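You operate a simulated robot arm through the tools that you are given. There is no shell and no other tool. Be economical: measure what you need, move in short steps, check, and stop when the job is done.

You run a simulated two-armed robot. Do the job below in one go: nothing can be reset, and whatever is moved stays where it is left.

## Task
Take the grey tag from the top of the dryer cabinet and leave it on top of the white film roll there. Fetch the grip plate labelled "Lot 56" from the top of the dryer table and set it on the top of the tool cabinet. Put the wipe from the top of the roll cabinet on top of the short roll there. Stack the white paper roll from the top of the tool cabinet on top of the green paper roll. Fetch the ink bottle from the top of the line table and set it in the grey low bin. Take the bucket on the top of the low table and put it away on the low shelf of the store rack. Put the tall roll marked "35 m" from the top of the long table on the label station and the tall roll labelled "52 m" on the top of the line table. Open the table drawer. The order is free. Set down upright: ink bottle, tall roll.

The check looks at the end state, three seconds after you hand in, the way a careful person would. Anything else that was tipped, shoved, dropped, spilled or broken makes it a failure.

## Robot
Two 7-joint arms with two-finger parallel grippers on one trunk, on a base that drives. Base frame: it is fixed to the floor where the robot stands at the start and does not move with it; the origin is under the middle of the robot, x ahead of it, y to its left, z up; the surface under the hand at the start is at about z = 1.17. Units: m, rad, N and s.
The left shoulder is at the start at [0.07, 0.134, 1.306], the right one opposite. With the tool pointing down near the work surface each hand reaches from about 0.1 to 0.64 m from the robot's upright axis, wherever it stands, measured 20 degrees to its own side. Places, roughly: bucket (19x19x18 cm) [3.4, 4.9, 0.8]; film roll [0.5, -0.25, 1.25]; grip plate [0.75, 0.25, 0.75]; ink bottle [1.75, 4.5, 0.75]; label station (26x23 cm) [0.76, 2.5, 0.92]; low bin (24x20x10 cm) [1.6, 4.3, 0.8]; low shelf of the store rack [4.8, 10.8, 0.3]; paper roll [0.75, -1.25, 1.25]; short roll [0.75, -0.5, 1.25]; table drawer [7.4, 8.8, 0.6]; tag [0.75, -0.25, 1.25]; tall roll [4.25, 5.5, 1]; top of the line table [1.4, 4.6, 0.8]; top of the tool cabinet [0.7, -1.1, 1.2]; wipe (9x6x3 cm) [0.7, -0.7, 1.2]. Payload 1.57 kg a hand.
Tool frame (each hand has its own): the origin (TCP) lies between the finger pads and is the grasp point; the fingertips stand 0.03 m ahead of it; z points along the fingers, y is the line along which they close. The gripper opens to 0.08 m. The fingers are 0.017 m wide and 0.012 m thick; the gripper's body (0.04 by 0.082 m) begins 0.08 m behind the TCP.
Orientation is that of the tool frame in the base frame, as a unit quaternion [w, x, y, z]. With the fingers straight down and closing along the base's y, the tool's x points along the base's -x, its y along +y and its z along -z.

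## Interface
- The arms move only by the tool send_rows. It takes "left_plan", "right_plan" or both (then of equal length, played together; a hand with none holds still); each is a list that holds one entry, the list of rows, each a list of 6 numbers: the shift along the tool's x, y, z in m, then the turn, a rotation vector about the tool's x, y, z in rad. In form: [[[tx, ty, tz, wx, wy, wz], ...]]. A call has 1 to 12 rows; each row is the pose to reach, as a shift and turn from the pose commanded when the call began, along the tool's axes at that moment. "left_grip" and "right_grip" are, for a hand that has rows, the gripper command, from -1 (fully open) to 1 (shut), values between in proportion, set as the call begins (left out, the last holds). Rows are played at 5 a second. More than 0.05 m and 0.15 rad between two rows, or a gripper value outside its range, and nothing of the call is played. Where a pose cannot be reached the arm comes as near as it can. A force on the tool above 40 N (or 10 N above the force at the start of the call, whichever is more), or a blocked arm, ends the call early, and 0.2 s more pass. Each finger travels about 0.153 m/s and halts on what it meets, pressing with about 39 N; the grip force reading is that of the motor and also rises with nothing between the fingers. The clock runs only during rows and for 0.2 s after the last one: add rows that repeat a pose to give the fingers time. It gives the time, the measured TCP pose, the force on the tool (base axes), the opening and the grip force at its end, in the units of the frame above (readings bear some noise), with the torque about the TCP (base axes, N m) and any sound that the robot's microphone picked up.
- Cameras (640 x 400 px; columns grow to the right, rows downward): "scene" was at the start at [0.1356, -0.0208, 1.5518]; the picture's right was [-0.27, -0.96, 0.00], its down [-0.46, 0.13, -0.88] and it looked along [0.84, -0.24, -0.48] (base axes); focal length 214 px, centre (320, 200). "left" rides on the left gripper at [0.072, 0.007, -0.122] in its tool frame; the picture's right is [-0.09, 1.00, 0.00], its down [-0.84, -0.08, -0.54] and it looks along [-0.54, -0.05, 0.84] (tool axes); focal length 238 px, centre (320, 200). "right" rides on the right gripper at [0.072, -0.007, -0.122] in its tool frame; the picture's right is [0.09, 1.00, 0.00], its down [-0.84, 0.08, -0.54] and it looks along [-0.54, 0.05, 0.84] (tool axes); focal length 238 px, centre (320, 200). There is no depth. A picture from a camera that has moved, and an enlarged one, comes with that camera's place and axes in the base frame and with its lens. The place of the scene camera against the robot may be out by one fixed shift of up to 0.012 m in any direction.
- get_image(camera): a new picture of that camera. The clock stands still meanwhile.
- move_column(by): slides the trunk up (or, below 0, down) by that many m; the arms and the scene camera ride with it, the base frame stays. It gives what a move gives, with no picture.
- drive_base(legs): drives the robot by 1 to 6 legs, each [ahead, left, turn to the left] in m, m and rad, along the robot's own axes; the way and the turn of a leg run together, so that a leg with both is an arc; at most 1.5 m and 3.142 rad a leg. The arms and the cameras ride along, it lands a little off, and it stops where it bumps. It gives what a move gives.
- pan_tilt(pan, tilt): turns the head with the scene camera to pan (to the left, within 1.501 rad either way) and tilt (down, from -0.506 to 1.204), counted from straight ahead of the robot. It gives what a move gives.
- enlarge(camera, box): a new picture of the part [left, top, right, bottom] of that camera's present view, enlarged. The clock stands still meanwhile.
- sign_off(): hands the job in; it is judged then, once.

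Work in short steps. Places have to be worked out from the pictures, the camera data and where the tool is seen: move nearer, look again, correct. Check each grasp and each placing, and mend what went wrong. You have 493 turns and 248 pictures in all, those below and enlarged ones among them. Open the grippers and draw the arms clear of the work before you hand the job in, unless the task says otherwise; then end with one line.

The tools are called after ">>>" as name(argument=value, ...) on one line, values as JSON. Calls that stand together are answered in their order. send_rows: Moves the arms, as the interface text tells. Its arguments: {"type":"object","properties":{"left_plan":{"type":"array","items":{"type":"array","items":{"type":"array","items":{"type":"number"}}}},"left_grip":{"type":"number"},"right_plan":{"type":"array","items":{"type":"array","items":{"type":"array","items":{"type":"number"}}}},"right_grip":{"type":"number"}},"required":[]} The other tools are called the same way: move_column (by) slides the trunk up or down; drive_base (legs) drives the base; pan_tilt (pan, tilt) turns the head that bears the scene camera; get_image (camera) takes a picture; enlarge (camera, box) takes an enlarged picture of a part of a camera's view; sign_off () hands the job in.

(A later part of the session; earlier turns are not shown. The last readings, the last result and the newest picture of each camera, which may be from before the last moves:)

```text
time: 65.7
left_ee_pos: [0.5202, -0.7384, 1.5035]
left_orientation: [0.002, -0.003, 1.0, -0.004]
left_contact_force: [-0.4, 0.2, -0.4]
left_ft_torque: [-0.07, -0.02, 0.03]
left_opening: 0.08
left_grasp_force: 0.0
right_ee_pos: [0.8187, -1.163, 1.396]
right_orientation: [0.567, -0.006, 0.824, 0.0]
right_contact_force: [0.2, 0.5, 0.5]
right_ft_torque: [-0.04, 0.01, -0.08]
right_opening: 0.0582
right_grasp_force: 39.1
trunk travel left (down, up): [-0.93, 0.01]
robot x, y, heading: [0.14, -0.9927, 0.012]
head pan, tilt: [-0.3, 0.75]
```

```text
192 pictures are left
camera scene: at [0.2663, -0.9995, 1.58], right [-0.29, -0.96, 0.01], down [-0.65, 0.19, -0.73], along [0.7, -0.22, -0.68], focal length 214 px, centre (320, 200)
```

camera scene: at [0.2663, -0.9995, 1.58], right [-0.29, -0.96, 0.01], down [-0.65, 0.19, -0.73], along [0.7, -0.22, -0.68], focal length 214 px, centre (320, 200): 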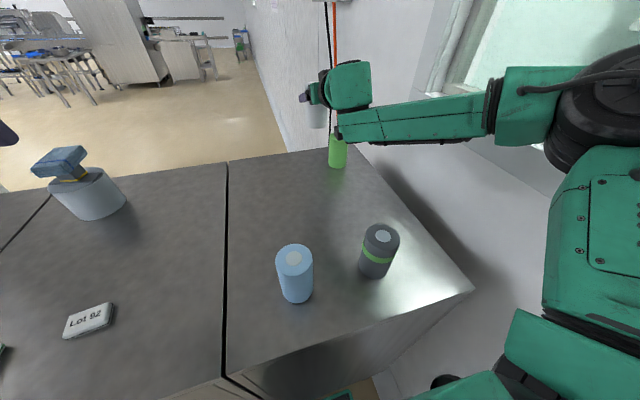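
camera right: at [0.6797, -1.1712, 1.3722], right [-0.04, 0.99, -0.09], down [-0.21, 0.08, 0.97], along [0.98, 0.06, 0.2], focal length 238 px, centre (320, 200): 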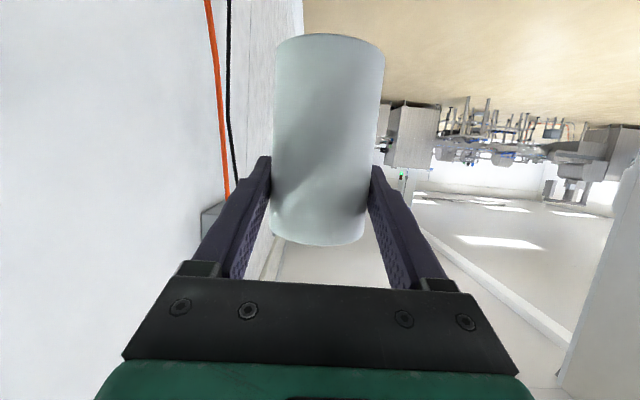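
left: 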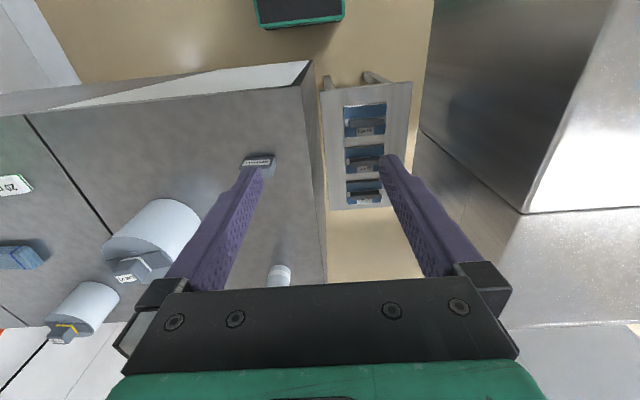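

Now move the roll over the green roll at the same height, then view.

>>> send_rows(right_plan=[[[0, -0.02, 0, 0, 0, 0], [-0.004, -0.045, 0.01, 0, 0, 0], [-0.0079, -0.066, 0.0205, 0, 0, 0], [-0.0079, -0.066, 0.0205, 0, 0, 0]]])

>>> get_image(camera="scene")

>>> enlarge(camera="scene", box=[270, 60, 400, 190])

```text
time: 66.7
left_ee_pos: [0.5208, -0.7546, 1.506]
left_orientation: [0.002, -0.002, 1.0, 0.0]
left_contact_force: [0.3, 0.3, 0.1]
left_ft_torque: [0.03, -0.03, 0.0]
left_opening: 0.0802
left_grasp_force: 0.0
right_ee_pos: [0.8416, -1.245, 1.3911]
right_orientation: [0.567, -0.001, 0.824, 0.003]
right_contact_force: [0.0, -0.7, -1.0]
right_ft_torque: [0.01, -0.02, 0.02]
right_opening: 0.0582
right_grasp_force: 39.0
trunk travel left (down, up): [-0.93, 0.01]
robot x, y, heading: [0.1415, -0.9919, 0.01]
head pan, tilt: [-0.3, 0.75]
```

```text
191 pictures are left
camera scene: at [0.2664, -1.0167, 1.5797], right [-0.29, -0.96, 0.0], down [-0.65, 0.2, -0.73], along [0.7, -0.21, -0.68], focal length 214 px, centre (320, 200)
```

scene: 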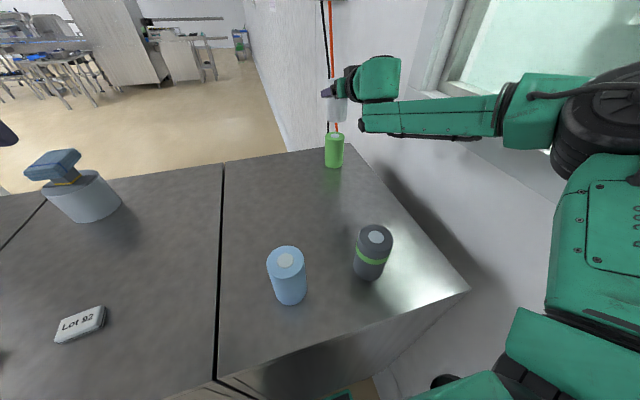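

```text
3.08 times, centred on (335, 125) of scene
camera zoom: at [0.2664, -1.0167, 1.5797], right [-0.29, -0.96, 0.0], down [-0.65, 0.2, -0.73], along [0.7, -0.21, -0.68], focal length 660 px, centre (274, 431)
```

zoom: 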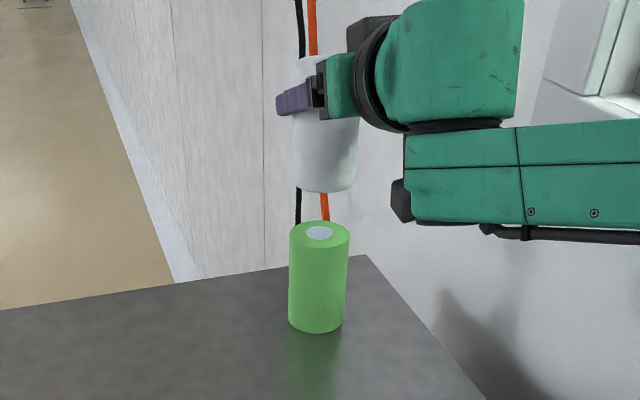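

Consistent estimates give green at ≈ (0.835, -1.240), top ≈ 1.27. Adjust and lower to just above contact.

>>> send_rows(right_plan=[[[0.0024, 0.005, -0.0062, 0, 0, 0], [0.0211, 0.005, 0.001, 0, 0, 0], [0.0407, 0.005, 0.0084, 0, 0, 0], [0.0407, 0.005, 0.0084, 0, 0, 0]]])

>>> enlarge(camera="scene", box=[270, 60, 400, 190])

>>> get_image(camera="right")

```text
time: 67.7
left_ee_pos: [0.5199, -0.7505, 1.5055]
left_orientation: [0.002, -0.003, 1.0, -0.001]
left_contact_force: [0.1, -0.2, 0.4]
left_ft_torque: [0.0, 0.0, -0.02]
left_opening: 0.08
left_grasp_force: 0.1
right_ee_pos: [0.836, -1.2357, 1.3535]
right_orientation: [0.567, -0.002, 0.824, 0.003]
right_contact_force: [0.5, 0.4, -0.5]
right_ft_torque: [0.04, -0.01, 0.0]
right_opening: 0.0582
right_grasp_force: 39.1
trunk travel left (down, up): [-0.93, 0.01]
robot x, y, heading: [0.1386, -0.9906, 0.006]
head pan, tilt: [-0.3, 0.75]
```

```text
3.08 times, centred on (335, 125) of scene
camera zoom: at [0.2661, -1.0127, 1.5798], right [-0.29, -0.96, 0.0], down [-0.65, 0.2, -0.73], along [0.7, -0.21, -0.68], focal length 660 px, centre (274, 431)
```

zoom: 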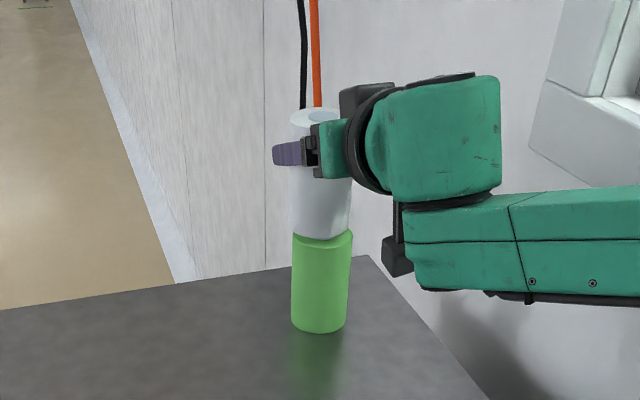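

```text
188 pictures are left
camera right: at [0.6953, -1.2437, 1.3293], right [-0.04, 1.0, -0.08], down [-0.21, 0.07, 0.98], along [0.98, 0.06, 0.2], focal length 238 px, centre (320, 200)
```

right: 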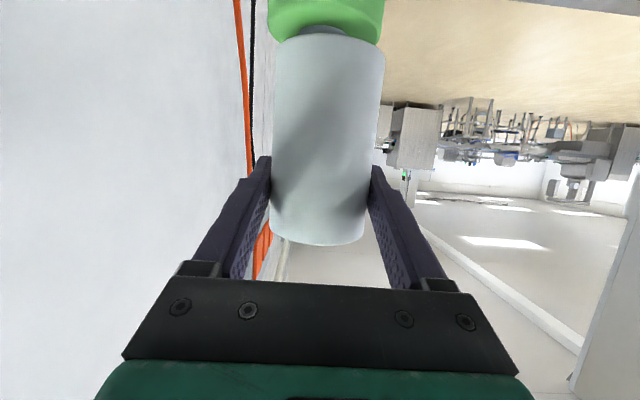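

Alignment is within a few mm. Lower ~6 mm and check for contact.

>>> send_rows(right_plan=[[[0.003, -0.002, -0.002, 0, 0, 0], [0.0067, -0.002, -0.0007, 0, 0, 0], [0.0067, -0.002, -0.0007, 0, 0, 0]]])

```text
time: 68.5
left_ee_pos: [0.5197, -0.7507, 1.5057]
left_orientation: [0.002, -0.003, 1.0, -0.001]
left_contact_force: [-0.2, 0.8, -0.2]
left_ft_torque: [-0.04, 0.01, 0.02]
left_opening: 0.08
left_grasp_force: 0.1
right_ee_pos: [0.8326, -1.2388, 1.3465]
right_orientation: [0.566, -0.003, 0.824, 0.004]
right_contact_force: [0.4, 0.7, -0.7]
right_ft_torque: [-0.04, -0.02, 0.02]
right_opening: 0.0582
right_grasp_force: 38.8
trunk travel left (down, up): [-0.93, 0.01]
robot x, y, heading: [0.1397, -0.9924, 0.005]
head pan, tilt: [-0.3, 0.75]
```

Not touching yet; lower 3 mm more.

>>> send_rows(right_plan=[[[0.0014, 0, 0.0005, 0, 0, 0], [0.0028, 0, 0.001, 0, 0, 0], [0.0028, 0, 0.001, 0, 0, 0]]])

>>> enlarge(camera="scene", box=[290, 90, 370, 180])

```text
time: 69.3
left_ee_pos: [0.5193, -0.7512, 1.5053]
left_orientation: [0.001, -0.004, 1.0, -0.001]
left_contact_force: [-0.1, -0.2, 0.0]
left_ft_torque: [0.0, 0.01, -0.03]
left_opening: 0.0798
left_grasp_force: 0.0
right_ee_pos: [0.832, -1.2389, 1.3451]
right_orientation: [0.567, -0.003, 0.824, 0.003]
right_contact_force: [-0.1, -1.1, 0.4]
right_ft_torque: [-0.04, 0.01, 0.01]
right_opening: 0.0582
right_grasp_force: 38.5
trunk travel left (down, up): [-0.93, 0.01]
robot x, y, heading: [0.1368, -0.9962, 0.007]
head pan, tilt: [-0.3, 0.75]
```

```text
4.44 times, centred on (330, 135) of scene
camera zoom: at [0.266, -1.0137, 1.5799], right [-0.29, -0.96, 0.0], down [-0.65, 0.2, -0.73], along [0.7, -0.21, -0.68], focal length 953 px, centre (276, 489)
```

zoom: 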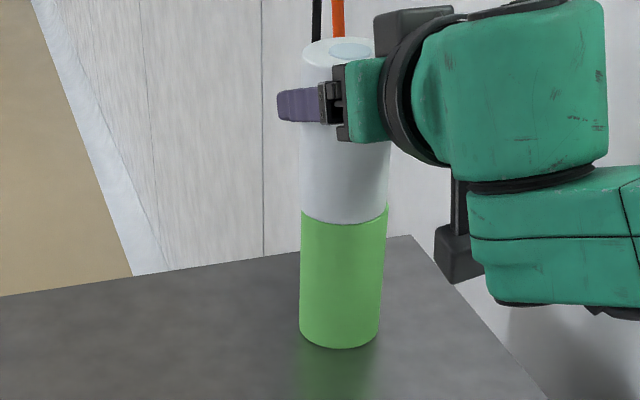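

Well aligned and just about touching. Lower 2 mm more and check.

>>> send_rows(right_plan=[[[0.001, 0, 0.0004, 0, 0, 0], [0.002, 0, 0.0008, 0, 0, 0], [0.002, 0, 0.0008, 0, 0, 0]]])

```text
time: 70.1
left_ee_pos: [0.5186, -0.7516, 1.5074]
left_orientation: [0.003, -0.004, 1.0, -0.001]
left_contact_force: [-0.5, -0.1, 0.1]
left_ft_torque: [-0.04, 0.03, 0.03]
left_opening: 0.0799
left_grasp_force: 0.0
right_ee_pos: [0.8318, -1.2365, 1.3441]
right_orientation: [0.569, -0.003, 0.823, 0.003]
right_contact_force: [3.2, -1.6, 10.1]
right_ft_torque: [-0.2, -0.35, 0.01]
right_opening: 0.0582
right_grasp_force: 38.8
trunk travel left (down, up): [-0.93, 0.01]
robot x, y, heading: [0.1374, -0.9912, 0.006]
head pan, tilt: [-0.3, 0.75]
```

Firm contact (10 N). Open and back straight out horizontally.

>>> send_rows(right_plan=[[[0, 0, 0, 0, 0, 0], [0, 0, 0, 0, 0, 0], [0, 0, 0, 0, 0, 0]]], right_grip=-1)

>>> send_rows(right_plan=[[[0.007, 0, -0.0187, 0, 0, 0], [0.0143, 0, -0.0373, 0, 0, 0], [0.0286, 0, -0.0747, 0, 0, 0], [0.0428, 0, -0.112, 0, 0, 0], [0.0428, 0, -0.112, 0, 0, 0]]])

>>> get_image(camera="scene")

```text
time: 70.9
left_ee_pos: [0.5189, -0.751, 1.5054]
left_orientation: [0.002, -0.003, 1.0, -0.001]
left_contact_force: [-0.8, 0.1, 0.5]
left_ft_torque: [0.0, -0.04, 0.01]
left_opening: 0.0802
left_grasp_force: 0.1
right_ee_pos: [0.8308, -1.238, 1.3406]
right_orientation: [0.566, -0.002, 0.824, 0.003]
right_contact_force: [0.2, 0.0, -0.6]
right_ft_torque: [0.0, 0.04, -0.02]
right_opening: 0.0799
right_grasp_force: 0.0
trunk travel left (down, up): [-0.93, 0.01]
robot x, y, heading: [0.1387, -0.9943, 0.002]
head pan, tilt: [-0.3, 0.75]
```

```text
time: 72.1
left_ee_pos: [0.5234, -0.7381, 1.5032]
left_orientation: [0.0, -0.004, 1.0, -0.006]
left_contact_force: [0.0, -0.3, -0.9]
left_ft_torque: [-0.02, 0.0, 0.01]
left_opening: 0.08
left_grasp_force: 0.2
right_ee_pos: [0.7154, -1.2254, 1.3454]
right_orientation: [0.567, -0.009, 0.823, -0.002]
right_contact_force: [-0.6, 0.4, 0.2]
right_ft_torque: [-0.03, -0.05, -0.02]
right_opening: 0.0798
right_grasp_force: 0.1
trunk travel left (down, up): [-0.93, 0.01]
robot x, y, heading: [0.1371, -0.9922, 0.006]
head pan, tilt: [-0.3, 0.75]
```

```text
186 pictures are left
camera scene: at [0.2709, -0.9986, 1.5807], right [-0.29, -0.96, 0.01], down [-0.66, 0.19, -0.73], along [0.7, -0.22, -0.68], focal length 214 px, centre (320, 200)
```

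scene: 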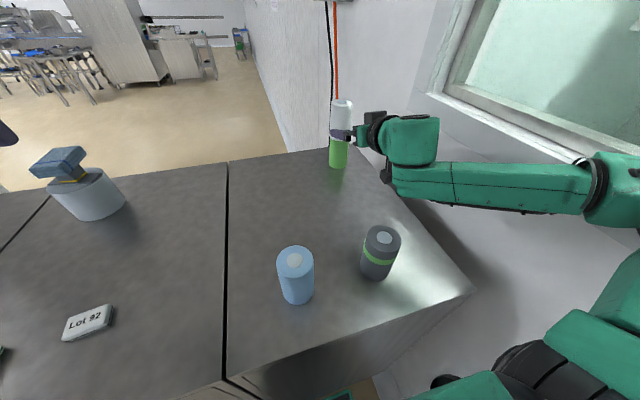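

Stack stands. The arm's elbow seems to press the wall (body leaning), so drive left now.

>>> drive_base(legs=[[0, 0.15, 0]])

>>> get_image(camera="scene")

```text
time: 73.4
left_ee_pos: [0.5188, -0.6105, 1.5063]
left_orientation: [0.002, -0.003, 1.0, 0.001]
left_contact_force: [0.4, -1.3, -0.1]
left_ft_torque: [0.04, -0.01, -0.03]
left_opening: 0.0802
left_grasp_force: 0.2
right_ee_pos: [0.7122, -1.0977, 1.3397]
right_orientation: [0.566, -0.001, 0.824, 0.006]
right_contact_force: [0.0, -0.3, -0.7]
right_ft_torque: [0.05, 0.02, 0.04]
right_opening: 0.0802
right_grasp_force: 0.2
trunk travel left (down, up): [-0.93, 0.01]
robot x, y, heading: [0.1395, -0.8413, 0.009]
head pan, tilt: [-0.3, 0.75]
```

```text
185 pictures are left
camera scene: at [0.2658, -0.8722, 1.5796], right [-0.29, -0.96, 0.0], down [-0.65, 0.2, -0.73], along [0.7, -0.21, -0.68], focal length 214 px, centre (320, 200)
```

scene: 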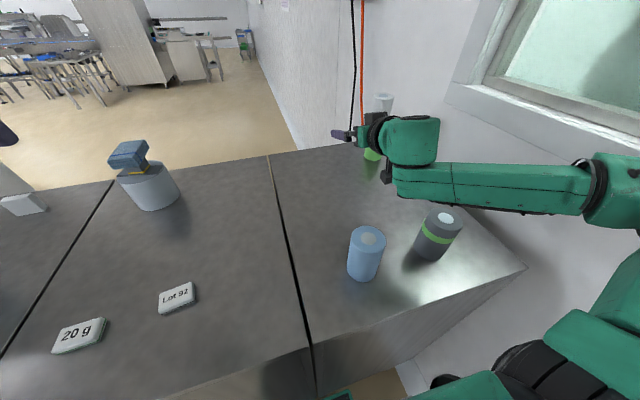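

Clear. Raise the right hand, unwind the tilt and retract.

>>> send_rows(right_plan=[[[-0.0374, 0, -0.0143, 0, 0, 0], [-0.0747, 0, -0.0286, 0, 0, 0], [-0.0747, 0, -0.0567, 0, 0.15, 0], [-0.0747, 0, -0.0847, 0, 0.3, 0], [-0.0747, 0, -0.1128, 0, 0.45, 0], [-0.0747, 0, -0.1408, 0, 0.6, 0], [-0.0747, 0, -0.1689, 0, 0.75, 0], [-0.0747, 0, -0.1969, 0, 0.9, 0], [-0.0747, 0, -0.225, 0, 1.05, 0], [-0.0745, 0, -0.253, 0, 1.2, 0], [-0.0745, 0, -0.253, 0, 1.2, 0]]])

>>> pan_tilt(pan=0.0, tilt=0.6)

>>> get_image(camera="scene")

```text
time: 75.8
left_ee_pos: [0.518, -0.6028, 1.5056]
left_orientation: [0.001, -0.003, 1.0, -0.001]
left_contact_force: [-0.3, 0.0, 0.2]
left_ft_torque: [-0.02, 0.01, -0.02]
left_opening: 0.0803
left_grasp_force: 0.1
right_ee_pos: [0.5018, -1.0929, 1.5025]
right_orientation: [0.001, -0.005, 1.0, 0.002]
right_contact_force: [0.5, 0.4, 0.2]
right_ft_torque: [0.03, 0.01, -0.01]
right_opening: 0.0801
right_grasp_force: 0.0
trunk travel left (down, up): [-0.93, 0.01]
robot x, y, heading: [0.137, -0.8404, 0.011]
head pan, tilt: [-0.3, 0.75]
```

```text
time: 76.6
left_ee_pos: [0.519, -0.6032, 1.5057]
left_orientation: [0.002, -0.003, 1.0, -0.002]
left_contact_force: [-0.4, -0.5, -0.4]
left_ft_torque: [0.02, 0.0, 0.03]
left_opening: 0.0801
left_grasp_force: 0.1
right_ee_pos: [0.5022, -1.0931, 1.5008]
right_orientation: [0.002, -0.003, 1.0, 0.001]
right_contact_force: [0.3, -0.2, 1.2]
right_ft_torque: [-0.01, 0.02, -0.01]
right_opening: 0.0801
right_grasp_force: 0.0
trunk travel left (down, up): [-0.93, 0.01]
robot x, y, heading: [0.136, -0.8458, 0.008]
head pan, tilt: [0.0, 0.6]
```

```text
184 pictures are left
camera scene: at [0.2741, -0.8404, 1.5927], right [0.01, -1.0, 0.0], down [-0.57, 0.0, -0.82], along [0.82, 0.0, -0.57], focal length 214 px, centre (320, 200)
```

scene: 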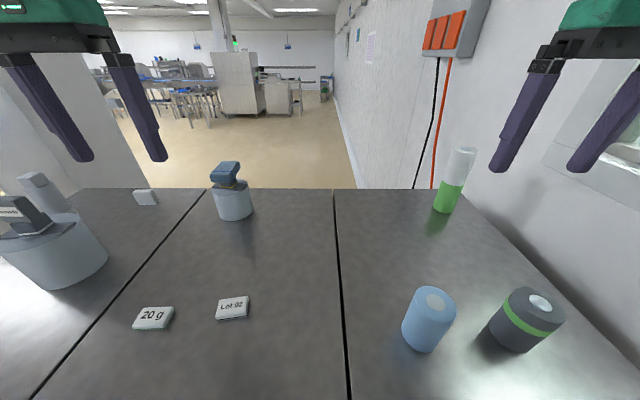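

Three jobs are done. Next, the "Lot 56" plate: retract both hands a little, back up and drive left to face the low dryer table.

>>> send_rows(right_plan=[[[0.04, 0, 0, 0, 0, 0], [0.08, 0.02, 0, 0, 0, 0], [0.11, 0.04, 0, 0, 0, 0], [0.11, 0.04, 0, 0, 0, 0]]], left_plan=[[[0.04, 0, 0, 0, 0, 0], [0.08, -0.02, 0, 0, 0, 0], [0.11, -0.04, 0, 0, 0, 0], [0.11, -0.04, 0, 0, 0, 0]]])

>>> drive_base(legs=[[-0.16, 0, 0], [0, 0.88, 0]])

>>> pan_tilt(pan=0.35, tilt=0.9)

>>> get_image(camera="scene")

```text
time: 77.6
left_ee_pos: [0.4303, -0.6679, 1.476]
left_orientation: [0.001, -0.004, 1.0, -0.001]
left_contact_force: [-0.5, 0.2, -0.1]
left_ft_torque: [-0.02, 0.05, -0.01]
left_opening: 0.08
left_grasp_force: 0.1
left hand out of reach, approached as far as the arm can: row 1, 2, 3, 4
right_ee_pos: [0.3926, -1.0527, 1.5006]
right_orientation: [0.003, -0.003, 1.0, 0.001]
right_contact_force: [-0.2, 0.0, 0.7]
right_ft_torque: [-0.04, 0.02, 0.0]
right_opening: 0.0796
right_grasp_force: 0.1
trunk travel left (down, up): [-0.93, 0.01]
robot x, y, heading: [0.1346, -0.8458, 0.004]
head pan, tilt: [0.0, 0.6]
```

```text
time: 83.3
left_ee_pos: [0.2625, 0.2018, 1.4761]
left_orientation: [0.002, -0.003, 1.0, 0.0]
left_contact_force: [-0.3, -0.1, 0.2]
left_ft_torque: [0.04, 0.0, 0.01]
left_opening: 0.0799
left_grasp_force: 0.1
right_ee_pos: [0.227, -0.1824, 1.5007]
right_orientation: [0.004, -0.004, 1.0, 0.003]
right_contact_force: [-1.1, -0.3, -0.3]
right_ft_torque: [0.04, 0.02, 0.03]
right_opening: 0.0801
right_grasp_force: 0.0
trunk travel left (down, up): [-0.93, 0.01]
robot x, y, heading: [-0.0237, 0.0215, 0.009]
head pan, tilt: [0.0, 0.6]
```

```text
time: 84.1
left_ee_pos: [0.2634, 0.2053, 1.4769]
left_orientation: [0.002, -0.004, 1.0, -0.001]
left_contact_force: [-0.5, 0.4, 0.6]
left_ft_torque: [-0.03, -0.02, -0.01]
left_opening: 0.0799
left_grasp_force: 0.1
right_ee_pos: [0.2262, -0.183, 1.5011]
right_orientation: [0.004, -0.004, 1.0, 0.001]
right_contact_force: [0.1, -0.2, 0.0]
right_ft_torque: [-0.03, -0.02, 0.0]
right_opening: 0.0798
right_grasp_force: 0.0
trunk travel left (down, up): [-0.93, 0.01]
robot x, y, heading: [-0.0255, 0.0266, 0.006]
head pan, tilt: [0.351, 0.901]
```

```text
183 pictures are left
camera scene: at [0.0919, 0.0576, 1.568], right [0.35, -0.94, 0.0], down [-0.73, -0.27, -0.62], along [0.58, 0.22, -0.78], focal length 214 px, centre (320, 200)
```

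scene: 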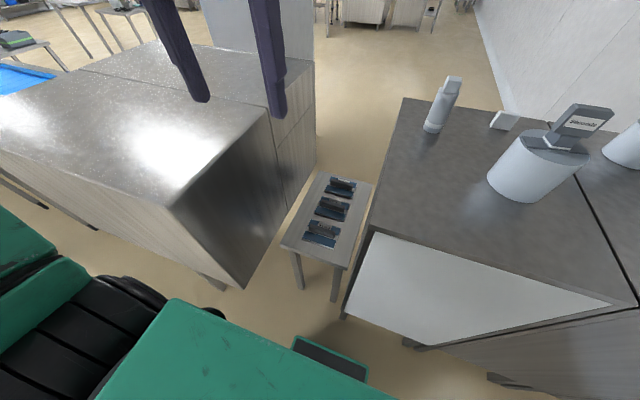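

The slot is clear: table y≈0.1–0.37, Lot 56 plate ≈ (0.526, 0.214). Extend the left hand over it, then lower the trunk 0.27.

>>> send_rows(left_plan=[[[-0.04, 0.002, 0, 0, 0, 0], [-0.08, 0.004, 0, 0, 0, 0], [-0.12, 0.006, 0, 0, 0, 0], [-0.16, 0.008, 0, 0, 0, 0], [-0.18, 0.01, 0.01, 0, 0, 0], [-0.18, 0.01, 0.01, 0, 0, 0]]])

>>> move_column(by=-0.27)

>>> get_image(camera="left")

>>> get_image(camera="scene")

```text
time: 85.5
left_ee_pos: [0.4419, 0.2166, 1.4674]
left_orientation: [0.002, -0.003, 1.0, -0.001]
left_contact_force: [-0.4, -0.4, 0.0]
left_ft_torque: [-0.04, -0.05, 0.02]
left_opening: 0.0798
left_grasp_force: 0.0
right_ee_pos: [0.2264, -0.1807, 1.5015]
right_orientation: [0.004, -0.005, 1.0, 0.002]
right_contact_force: [0.0, -0.5, -0.1]
right_ft_torque: [-0.02, -0.03, 0.02]
right_opening: 0.0799
right_grasp_force: 0.0
trunk travel left (down, up): [-0.93, 0.01]
robot x, y, heading: [-0.0238, 0.0246, 0.007]
head pan, tilt: [0.351, 0.901]
```

```text
time: 88.2
left_ee_pos: [0.4423, 0.2168, 1.1981]
left_orientation: [0.002, -0.003, 1.0, -0.001]
left_contact_force: [0.6, -0.5, 0.1]
left_ft_torque: [-0.02, -0.02, -0.02]
left_opening: 0.0801
left_grasp_force: 0.0
right_ee_pos: [0.2273, -0.1809, 1.2309]
right_orientation: [0.003, -0.004, 1.0, 0.002]
right_contact_force: [0.0, 0.6, 0.7]
right_ft_torque: [-0.01, -0.01, 0.0]
right_opening: 0.08
right_grasp_force: 0.2
trunk travel left (down, up): [-0.66, 0.28]
robot x, y, heading: [-0.0286, 0.0245, 0.004]
head pan, tilt: [0.351, 0.901]
```

```text
182 pictures are left
camera left: at [0.3702, 0.2227, 1.318], right [0.09, 1.0, 0.0], down [0.84, -0.07, 0.55], along [0.54, -0.05, -0.84], focal length 238 px, centre (320, 200)
```

left: 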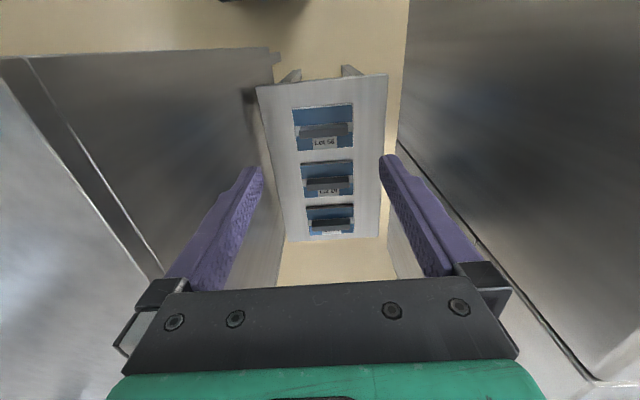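

```text
181 pictures are left
camera scene: at [0.0919, 0.0576, 1.298], right [0.35, -0.94, 0.0], down [-0.73, -0.28, -0.62], along [0.58, 0.22, -0.78], focal length 214 px, centre (320, 200)
```

scene: 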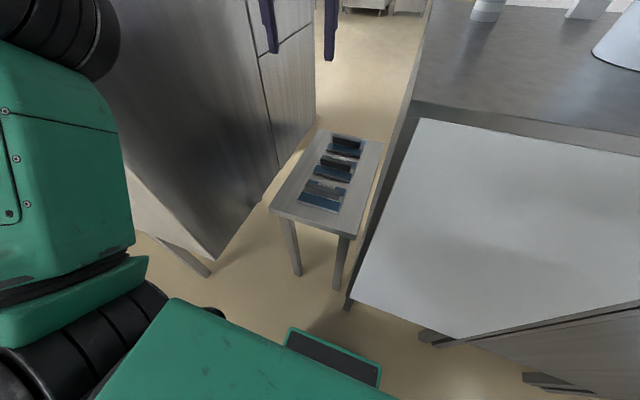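

Plate estimate ≈ (0.53, 0.214). Enlarge to see the handle, then descend with a 90° yaw.

>>> enlarge(camera="left", box=[260, 80, 400, 180])

>>> send_rows(left_plan=[[[-0.008, 0, 0.018, 0, 0, -0.1428], [-0.016, 0, 0.036, 0, 0, -0.2856], [-0.024, 0, 0.054, 0, 0, -0.4284], [-0.032, 0, 0.072, 0, 0, -0.5712], [-0.04, 0, 0.09, 0, 0, -0.714], [-0.048, 0, 0.108, 0, 0, -0.8568], [-0.056, 0, 0.126, 0, 0, -0.9996], [-0.064, 0, 0.144, 0, 0, -1.1424], [-0.072, 0, 0.162, 0, 0, -1.2852], [-0.08, 0, 0.18, 0, 0, -1.428], [-0.085, 0, 0.2, 0, 0, -1.5708], [-0.085, 0, 0.2, 0, 0, -1.5708]]], left_grip=-1)

>>> get_image(camera="left")

```text
4.00 times, centred on (330, 130) of left
camera zoom: at [0.3702, 0.2227, 1.318], right [0.09, 1.0, 0.0], down [0.84, -0.07, 0.55], along [0.54, -0.05, -0.84], focal length 953 px, centre (280, 480)
```

zoom: 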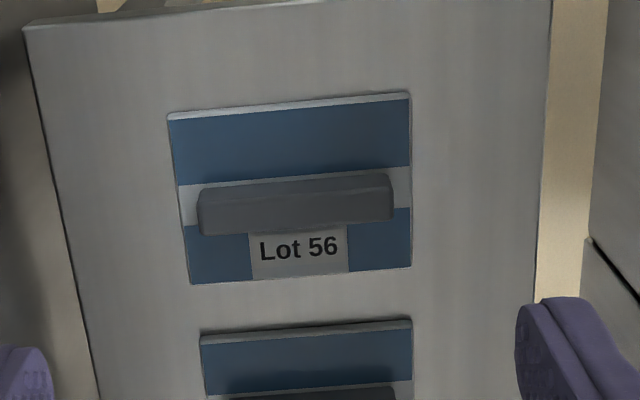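

```text
time: 90.8
left_ee_pos: [0.5293, 0.2144, 0.9979]
left_orientation: [0.0, 0.71, -0.704, 0.002]
left_contact_force: [0.0, -0.4, 0.1]
left_ft_torque: [-0.02, 0.01, 0.03]
left_opening: 0.0803
left_grasp_force: 0.0
right_ee_pos: [0.2267, -0.1813, 1.2302]
right_orientation: [0.004, -0.005, 1.0, 0.002]
right_contact_force: [-0.2, -0.2, 0.4]
right_ft_torque: [0.02, 0.02, 0.01]
right_opening: 0.08
right_grasp_force: 0.2
trunk travel left (down, up): [-0.66, 0.28]
robot x, y, heading: [-0.0309, 0.0243, 0.009]
head pan, tilt: [0.351, 0.901]
```

```text
179 pictures are left
camera left: at [0.5219, 0.1445, 1.1189], right [-1.0, 0.08, 0.0], down [0.07, 0.84, 0.54], along [0.05, 0.54, -0.84], focal length 238 px, centre (320, 200)
```

left: 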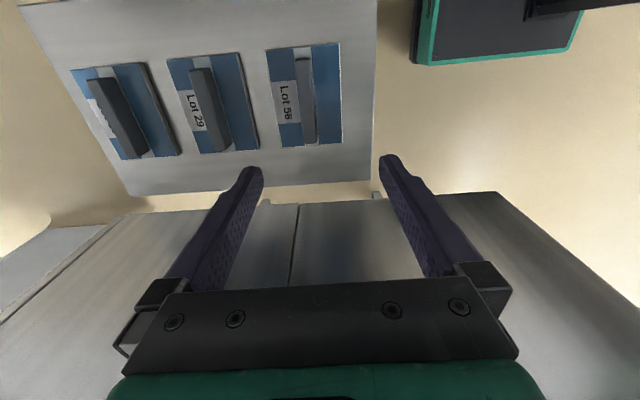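

Two views give the handle at ≈ (0.551, 0.215) with its top near z ≈ 0.71. Shift and descend to z ≈ 0.85 to re-measure.

>>> send_rows(left_plan=[[[0, -0.022, 0.03, 0, 0, 0], [0, -0.022, 0.07, 0, 0, 0], [0, -0.022, 0.11, 0, 0, 0], [0, -0.022, 0.145, 0, 0, 0], [0, -0.022, 0.145, 0, 0, 0]]])

>>> get_image(camera="left")

>>> get_image(camera="scene")

```text
time: 92.0
left_ee_pos: [0.5505, 0.2154, 0.8523]
left_orientation: [-0.001, 0.71, -0.704, 0.003]
left_contact_force: [-1.4, 0.2, -0.1]
left_ft_torque: [-0.02, -0.02, -0.01]
left_opening: 0.0799
left_grasp_force: 0.0
right_ee_pos: [0.2257, -0.1829, 1.2318]
right_orientation: [0.004, -0.004, 1.0, 0.002]
right_contact_force: [0.4, 0.0, -0.1]
right_ft_torque: [0.0, -0.04, 0.0]
right_opening: 0.0802
right_grasp_force: 0.1
trunk travel left (down, up): [-0.66, 0.28]
robot x, y, heading: [-0.0266, 0.026, 0.014]
head pan, tilt: [0.351, 0.901]
```

```text
178 pictures are left
camera left: at [0.5438, 0.1448, 0.9735], right [-1.0, 0.08, 0.0], down [0.07, 0.84, 0.54], along [0.05, 0.54, -0.84], focal length 238 px, centre (320, 200)
```

left: 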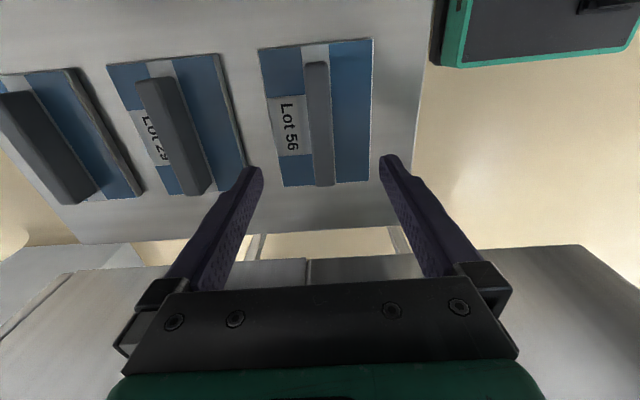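

```text
177 pictures are left
camera scene: at [0.0915, 0.0577, 1.298], right [0.35, -0.94, 0.0], down [-0.73, -0.28, -0.62], along [0.58, 0.22, -0.78], focal length 214 px, centre (320, 200)
```

scene: 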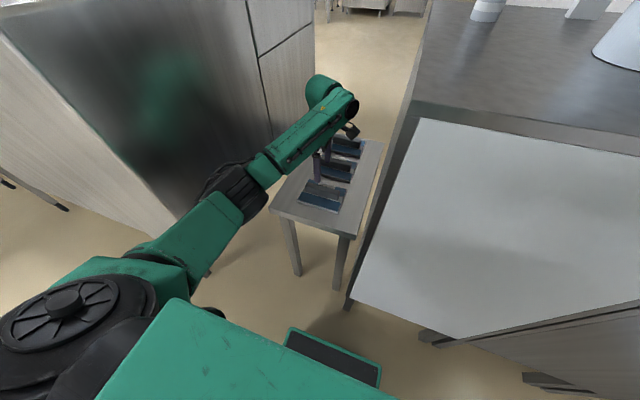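

Handle centre (0.551, 0.213), top ≈ 0.705. Descend to z ≈ 0.722 and check clearance.

>>> send_rows(left_plan=[[[0.002, 0, 0.04, 0, 0, 0], [0.002, 0, 0.08, 0, 0, 0], [0.002, 0, 0.11, 0, 0, 0], [0.002, 0, 0.128, 0, 0, 0], [0.002, 0, 0.128, 0, 0, 0]]])

>>> get_image(camera="left")

```text
time: 93.0
left_ee_pos: [0.5525, 0.2145, 0.7435]
left_orientation: [-0.007, 0.709, -0.705, 0.005]
left_contact_force: [-7.1, -1.1, 21.1]
left_ft_torque: [-0.12, 1.14, 0.01]
left_opening: 0.08
left_grasp_force: 0.1
right_ee_pos: [0.2235, -0.1822, 1.2307]
right_orientation: [0.004, -0.005, 1.0, 0.001]
right_contact_force: [0.2, -0.7, -0.4]
right_ft_torque: [-0.01, 0.05, 0.03]
right_opening: 0.0799
right_grasp_force: 0.0
trunk travel left (down, up): [-0.66, 0.28]
robot x, y, heading: [-0.0279, 0.0247, 0.008]
head pan, tilt: [0.351, 0.901]
stopped in row 4 (left hand): the force on the tool passed its limit at 49 N (the readings are from after the stop); the commanded pose is now the measured one
```

```text
176 pictures are left
camera left: at [0.5441, 0.1426, 0.8633], right [-1.0, 0.09, -0.02], down [0.06, 0.84, 0.55], along [0.06, 0.54, -0.84], focal length 238 px, centre (320, 200)
```

left: 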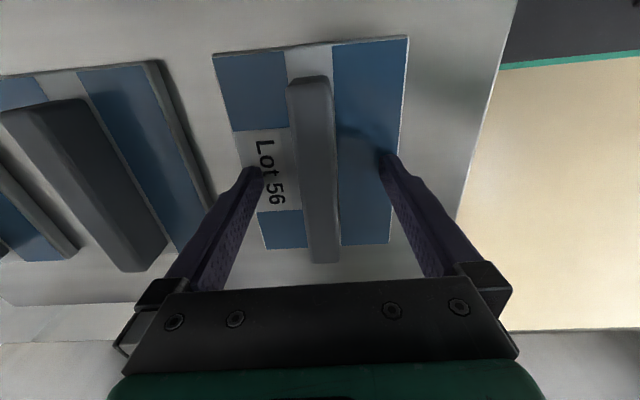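

Fingertips touched the plate (so plate top ≈ 0.713). Raise 4 mm and close on the handle.

>>> send_rows(left_plan=[[[0, 0, -0.004, 0, 0, 0], [0, 0, -0.004, 0, 0, 0]]])

>>> send_rows(left_plan=[[[0, 0, 0, 0, 0, 0], [0, 0, 0, 0, 0, 0], [0, 0, 0, 0, 0, 0], [0, 0, 0, 0, 0, 0]]], left_grip=1)

>>> get_image(camera="left")

```text
time: 93.6
left_ee_pos: [0.5523, 0.2151, 0.7422]
left_orientation: [-0.005, 0.709, -0.705, 0.004]
left_contact_force: [0.0, -2.1, 2.1]
left_ft_torque: [-0.08, 0.15, 0.06]
left_opening: 0.0799
left_grasp_force: 0.0
right_ee_pos: [0.2267, -0.182, 1.2309]
right_orientation: [0.003, -0.005, 1.0, 0.001]
right_contact_force: [-0.6, 0.6, 0.4]
right_ft_torque: [0.01, 0.0, 0.04]
right_opening: 0.0801
right_grasp_force: 0.1
trunk travel left (down, up): [-0.66, 0.28]
robot x, y, heading: [-0.0278, 0.0262, 0.011]
head pan, tilt: [0.351, 0.901]
```

```text
time: 94.6
left_ee_pos: [0.5539, 0.2152, 0.7433]
left_orientation: [-0.006, 0.71, -0.705, 0.003]
left_contact_force: [0.4, 1.5, 2.9]
left_ft_torque: [0.12, 0.29, 0.02]
left_opening: 0.0218
left_grasp_force: 34.4
right_ee_pos: [0.2259, -0.1805, 1.2316]
right_orientation: [0.004, -0.005, 1.0, 0.001]
right_contact_force: [0.0, -0.3, -0.1]
right_ft_torque: [0.01, 0.02, 0.01]
right_opening: 0.0798
right_grasp_force: 0.1
trunk travel left (down, up): [-0.66, 0.28]
robot x, y, heading: [-0.0276, 0.027, 0.011]
head pan, tilt: [0.351, 0.901]
```

```text
175 pictures are left
camera left: at [0.5455, 0.1441, 0.8637], right [-1.0, 0.09, -0.01], down [0.07, 0.84, 0.55], along [0.06, 0.54, -0.84], focal length 238 px, centre (320, 200)
```

left: 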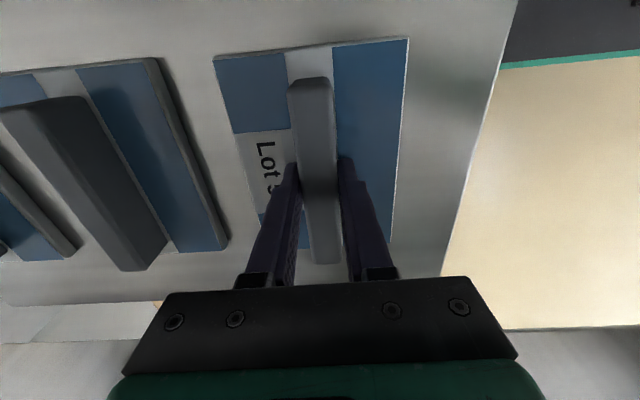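

Handle gripped. Lift straight up with the trunk.

>>> move_column(by=0.27)

>>> get_image(camera="left")

```text
time: 97.3
left_ee_pos: [0.5535, 0.2144, 1.0106]
left_orientation: [-0.005, 0.709, -0.705, 0.004]
left_contact_force: [-0.4, -0.2, -2.1]
left_ft_torque: [0.0, -0.02, 0.02]
left_opening: 0.0216
left_grasp_force: 35.4
right_ee_pos: [0.2276, -0.1802, 1.5018]
right_orientation: [0.004, -0.004, 1.0, 0.002]
right_contact_force: [-0.3, 0.1, -0.5]
right_ft_torque: [-0.01, -0.01, 0.01]
right_opening: 0.08
right_grasp_force: 0.0
trunk travel left (down, up): [-0.93, 0.01]
robot x, y, heading: [-0.0232, 0.0305, 0.009]
head pan, tilt: [0.351, 0.901]
```

```text
174 pictures are left
camera left: at [0.5463, 0.1439, 1.1331], right [-1.0, 0.09, -0.01], down [0.07, 0.84, 0.54], along [0.06, 0.54, -0.84], focal length 238 px, centre (320, 200)
```

left: 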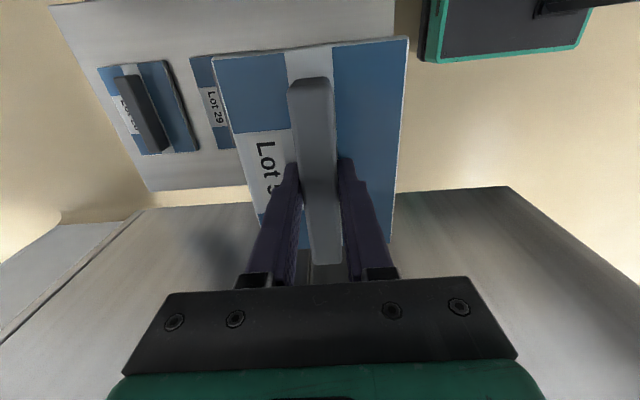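

Level and secure. Raise the arm to z ≈ 1.42 and pull back over the front.

>>> send_rows(left_plan=[[[0, 0, -0.045, 0, 0, 0], [0, 0, -0.09, 0, 0, 0], [0, 0, -0.135, 0, 0, 0], [0, 0, -0.18, 0, 0, 0], [0, 0.02, -0.22, 0, 0, 0], [0, 0.04, -0.26, 0, 0, 0], [0, 0.06, -0.3, 0, 0, 0], [0, 0.08, -0.34, 0, 0, 0], [0, 0.11, -0.375, 0, 0, 0], [0, 0.13, -0.41, 0, 0, 0], [0, 0.13, -0.41, 0, 0, 0]]])

>>> get_image(camera="scene")

```text
time: 99.7
left_ee_pos: [0.5205, 0.2186, 1.3565]
left_orientation: [-0.005, 0.709, -0.706, 0.004]
left_contact_force: [-0.8, -0.8, -1.9]
left_ft_torque: [-0.01, 0.01, 0.01]
left_opening: 0.0219
left_grasp_force: 34.4
left hand out of reach, approached as far as the arm can: row 5, 6, 7, 8, 9, 10, 11
right_ee_pos: [0.2273, -0.1816, 1.5001]
right_orientation: [0.004, -0.004, 1.0, 0.002]
right_contact_force: [1.0, -0.3, 0.4]
right_ft_torque: [-0.03, 0.01, 0.01]
right_opening: 0.0798
right_grasp_force: 0.0
trunk travel left (down, up): [-0.93, 0.01]
robot x, y, heading: [-0.029, 0.0267, 0.007]
head pan, tilt: [0.351, 0.901]
```

```text
173 pictures are left
camera scene: at [0.0928, 0.0577, 1.5679], right [0.35, -0.94, 0.0], down [-0.73, -0.28, -0.62], along [0.58, 0.22, -0.78], focal length 214 px, centre (320, 200)
```

scene: 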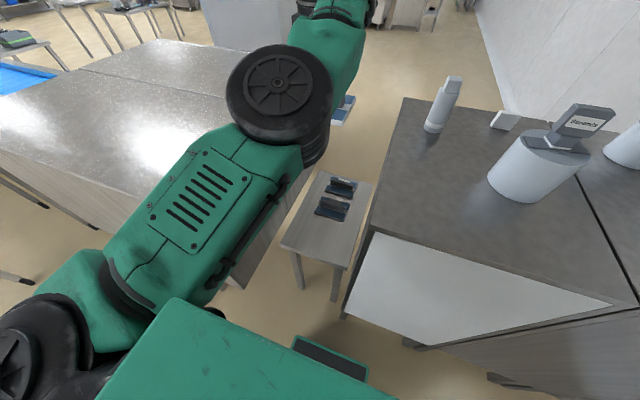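

Stopped at z 1.357; continue by pulling back first.

>>> send_rows(left_plan=[[[0, 0.03, 0, 0, 0, 0], [0, 0.06, -0.01, 0, 0, 0], [0, 0.09, -0.03, 0, 0, 0], [0, 0.11, -0.06, 0, 0, 0], [0, 0.12, -0.08, 0, 0, 0], [0, 0.12, -0.08, 0, 0, 0]]])

```text
time: 101.1
left_ee_pos: [0.5201, 0.2173, 1.3573]
left_orientation: [-0.005, 0.709, -0.705, 0.004]
left_contact_force: [-0.2, 0.5, -1.5]
left_ft_torque: [0.0, 0.0, 0.03]
left_opening: 0.0215
left_grasp_force: 34.7
left hand out of reach, approached as far as the arm can: row 1, 2, 3, 4, 5, 6
right_ee_pos: [0.2277, -0.1823, 1.5011]
right_orientation: [0.003, -0.004, 1.0, 0.002]
right_contact_force: [0.1, 0.6, -0.8]
right_ft_torque: [0.0, 0.0, 0.02]
right_opening: 0.0801
right_grasp_force: 0.1
trunk travel left (down, up): [-0.93, 0.01]
robot x, y, heading: [-0.0287, 0.0283, 0.01]
head pan, tilt: [0.351, 0.901]
```

Likely a wrist limit with this yaw. Rotate the hand's yaw back toward neutral here (well above the cabinets), then pull back.

>>> send_rows(left_plan=[[[0, 0, 0, 0, 0, 0.14], [0, 0, 0, 0, 0, 0.28], [0, 0, 0, 0, 0, 0.42], [0, 0, 0, 0, 0, 0.56], [0, 0, 0, 0, 0, 0.7], [0, 0, 0, 0, 0, 0.84], [0, 0, 0, 0, 0, 0.98], [0, 0, 0, 0, 0, 1.12], [0, 0, 0, 0, 0, 1.27], [0, 0, 0, 0, 0, 1.42], [0, 0, 0, 0, 0, 1.56], [0, 0, 0, 0, 0, 1.56]]])

>>> send_rows(left_plan=[[[0.03, 0, -0.01, 0, 0, 0], [0.06, 0, -0.03, 0, 0, 0], [0.09, 0, -0.05, 0, 0, 0], [0.11, 0, -0.07, 0, 0, 0], [0.12, 0, -0.09, 0, 0, 0], [0.12, 0, -0.09, 0, 0, 0]]])

>>> get_image(camera="scene")

```text
time: 103.7
left_ee_pos: [0.522, 0.2184, 1.3579]
left_orientation: [0.006, -0.007, 1.0, 0.001]
left_contact_force: [0.4, -0.3, -2.4]
left_ft_torque: [-0.01, -0.01, 0.0]
left_opening: 0.0216
left_grasp_force: 34.1
right_ee_pos: [0.2279, -0.1811, 1.5004]
right_orientation: [0.004, -0.005, 1.0, 0.001]
right_contact_force: [0.4, 0.4, 0.7]
right_ft_torque: [0.02, -0.02, -0.01]
right_opening: 0.0797
right_grasp_force: 0.1
trunk travel left (down, up): [-0.93, 0.01]
robot x, y, heading: [-0.0258, 0.028, 0.011]
head pan, tilt: [0.351, 0.901]
```

```text
time: 105.1
left_ee_pos: [0.5164, 0.2148, 1.3739]
left_orientation: [0.006, -0.009, 1.0, 0.0]
left_contact_force: [0.0, 0.0, -2.0]
left_ft_torque: [0.04, 0.06, -0.03]
left_opening: 0.0219
left_grasp_force: 34.9
left hand out of reach, approached as far as the arm can: row 1, 2, 3, 4, 5, 6
right_ee_pos: [0.2288, -0.1807, 1.5008]
right_orientation: [0.003, -0.004, 1.0, 0.002]
right_contact_force: [0.3, -0.2, 0.7]
right_ft_torque: [0.0, 0.0, 0.02]
right_opening: 0.0799
right_grasp_force: 0.1
trunk travel left (down, up): [-0.93, 0.01]
robot x, y, heading: [-0.0271, 0.0278, 0.01]
head pan, tilt: [0.351, 0.901]
```

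```text
172 pictures are left
camera scene: at [0.0928, 0.0581, 1.5678], right [0.35, -0.94, 0.0], down [-0.73, -0.28, -0.62], along [0.58, 0.22, -0.78], focal length 214 px, centre (320, 200)
```

scene: 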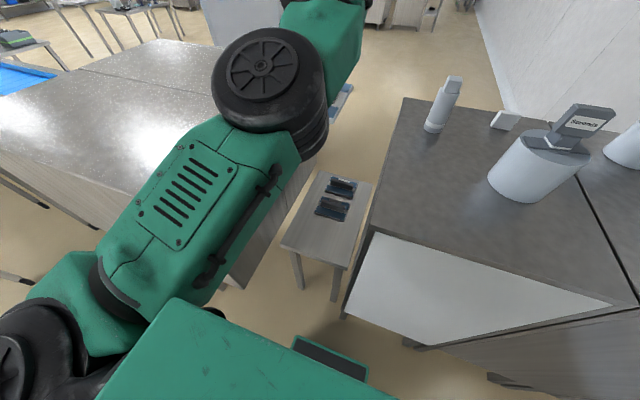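

Try a different route: lower a little, pull back in x, then raise.

>>> send_rows(left_plan=[[[0.01, 0, 0.04, 0, 0, 0], [0.02, 0, 0.08, 0, 0, 0], [0.04, 0, 0.11, 0, 0, 0], [0.08, 0, 0.11, 0, 0, 0], [0.12, 0, 0.11, 0, 0, 0], [0.16, 0, 0.11, 0, 0, 0], [0.18, 0, 0.11, 0, 0, 0], [0.18, 0, 0.11, 0, 0, 0]]])

>>> get_image(camera="scene")

```text
time: 106.9
left_ee_pos: [0.5018, 0.2979, 1.263]
left_orientation: [0.006, -0.008, 1.0, 0.001]
left_contact_force: [0.0, -0.3, -2.2]
left_ft_torque: [0.0, 0.0, 0.03]
left_opening: 0.0212
left_grasp_force: 34.8
left hand out of reach, approached as far as the arm can: row 1, 2, 3, 4, 5, 6, 7, 8
right_ee_pos: [0.2279, -0.1819, 1.5007]
right_orientation: [0.004, -0.005, 1.0, 0.001]
right_contact_force: [0.2, 0.9, 0.4]
right_ft_torque: [0.02, -0.04, -0.01]
right_opening: 0.0802
right_grasp_force: 0.1
trunk travel left (down, up): [-0.93, 0.01]
robot x, y, heading: [-0.0275, 0.0302, 0.008]
head pan, tilt: [0.351, 0.901]
```

```text
171 pictures are left
camera scene: at [0.0922, 0.057, 1.5679], right [0.35, -0.94, 0.0], down [-0.73, -0.28, -0.62], along [0.58, 0.22, -0.78], focal length 214 px, centre (320, 200)
```

scene: 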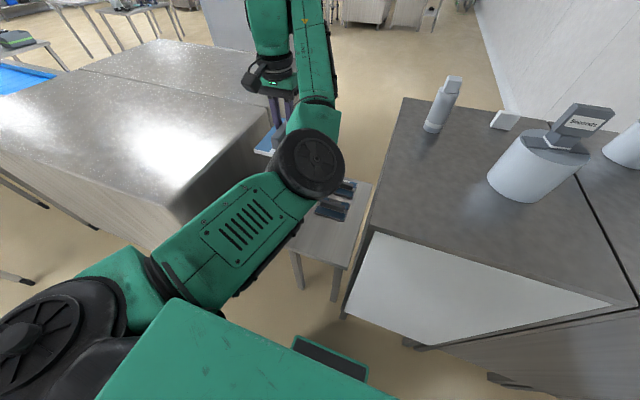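

The arm is in an elbow-forward configuration, but it can carry and place from there. Return to the higher pose, then drive back and right.

>>> send_rows(left_plan=[[[-0.003, -0.02, -0.03, 0, 0, 0], [-0.007, -0.04, -0.06, 0, 0, 0], [-0.011, -0.06, -0.085, 0, 0, 0], [-0.0146, -0.083, -0.111, 0, 0, 0], [-0.0146, -0.083, -0.111, 0, 0, 0]]])

>>> get_image(camera="scene")

```text
time: 108.1
left_ee_pos: [0.515, 0.2127, 1.3743]
left_orientation: [0.006, -0.008, 1.0, 0.002]
left_contact_force: [0.4, -1.6, -3.3]
left_ft_torque: [0.01, 0.03, 0.02]
left_opening: 0.0213
left_grasp_force: 34.4
left hand out of reach, approached as far as the arm can: row 1, 2, 3
right_ee_pos: [0.2264, -0.1834, 1.5011]
right_orientation: [0.004, -0.004, 1.0, 0.002]
right_contact_force: [0.6, -0.6, -0.8]
right_ft_torque: [0.02, 0.01, -0.03]
right_opening: 0.08
right_grasp_force: 0.1
trunk travel left (down, up): [-0.93, 0.01]
robot x, y, heading: [-0.0255, 0.0255, 0.011]
head pan, tilt: [0.351, 0.901]
```

```text
170 pictures are left
camera scene: at [0.0919, 0.0563, 1.568], right [0.35, -0.94, 0.0], down [-0.73, -0.27, -0.62], along [0.58, 0.22, -0.78], focal length 214 px, centre (320, 200)
```

scene: 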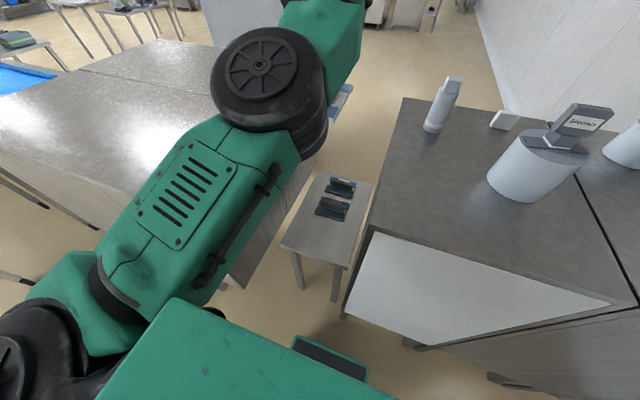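

Drive: back 0.1, right 0.88, then turn right 0.5.

>>> drive_base(legs=[[-0.1, 0, 0], [0, -0.88, 0], [0, 0, -0.5]])

>>> pan_tilt(pan=0.2, tilt=0.8)

>>> get_image(camera="scene")

>>> get_image(camera="left")

```text
time: 115.0
left_ee_pos: [0.4521, -0.946, 1.3724]
left_orientation: [0.006, 0.235, 0.972, -0.001]
left_contact_force: [0.0, 0.1, -3.4]
left_ft_torque: [0.0, 0.03, 0.04]
left_opening: 0.0216
left_grasp_force: 34.1
right_ee_pos: [0.0089, -1.1598, 1.5006]
right_orientation: [0.003, 0.239, 0.971, 0.0]
right_contact_force: [0.0, 0.4, -0.3]
right_ft_torque: [0.03, 0.0, -0.04]
right_opening: 0.08
right_grasp_force: 0.1
trunk travel left (down, up): [-0.93, 0.01]
robot x, y, heading: [-0.12, -0.8582, -0.477]
head pan, tilt: [0.351, 0.901]
```

```text
time: 115.7
left_ee_pos: [0.4489, -0.9482, 1.3725]
left_orientation: [0.006, 0.235, 0.972, -0.001]
left_contact_force: [0.3, 0.2, -2.9]
left_ft_torque: [-0.02, 0.03, 0.01]
left_opening: 0.0212
left_grasp_force: 34.4
right_ee_pos: [0.0088, -1.1608, 1.5014]
right_orientation: [0.003, 0.24, 0.971, 0.002]
right_contact_force: [0.7, -0.2, 0.0]
right_ft_torque: [-0.05, 0.01, 0.02]
right_opening: 0.0802
right_grasp_force: 0.1
trunk travel left (down, up): [-0.93, 0.01]
robot x, y, heading: [-0.1153, -0.8576, -0.481]
head pan, tilt: [0.201, 0.799]
```

```text
169 pictures are left
camera scene: at [0.0036, -0.899, 1.5757], right [-0.28, -0.96, 0.0], down [-0.69, 0.2, -0.7], along [0.67, -0.19, -0.72], focal length 214 px, centre (320, 200)
```

scene: 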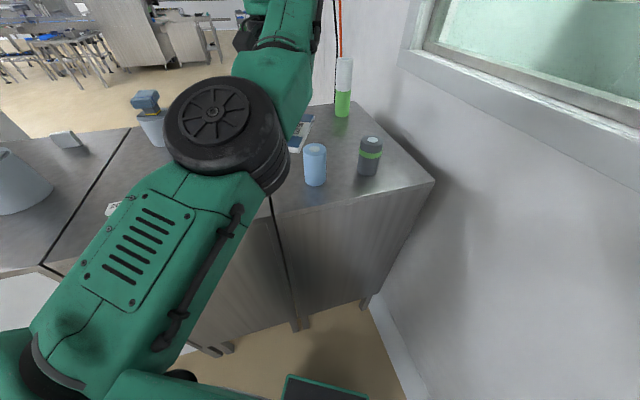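

```text
168 pictures are left
camera left: at [0.3882, -0.908, 1.4932], right [0.54, 0.84, 0.0], down [0.7, -0.45, 0.55], along [0.47, -0.29, -0.83], focal length 238 px, centre (320, 200)
```

left: 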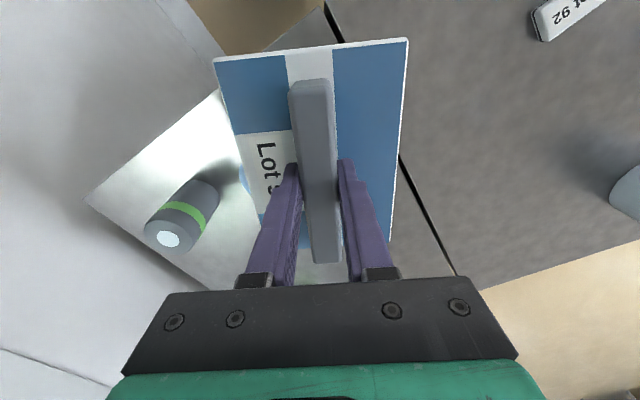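

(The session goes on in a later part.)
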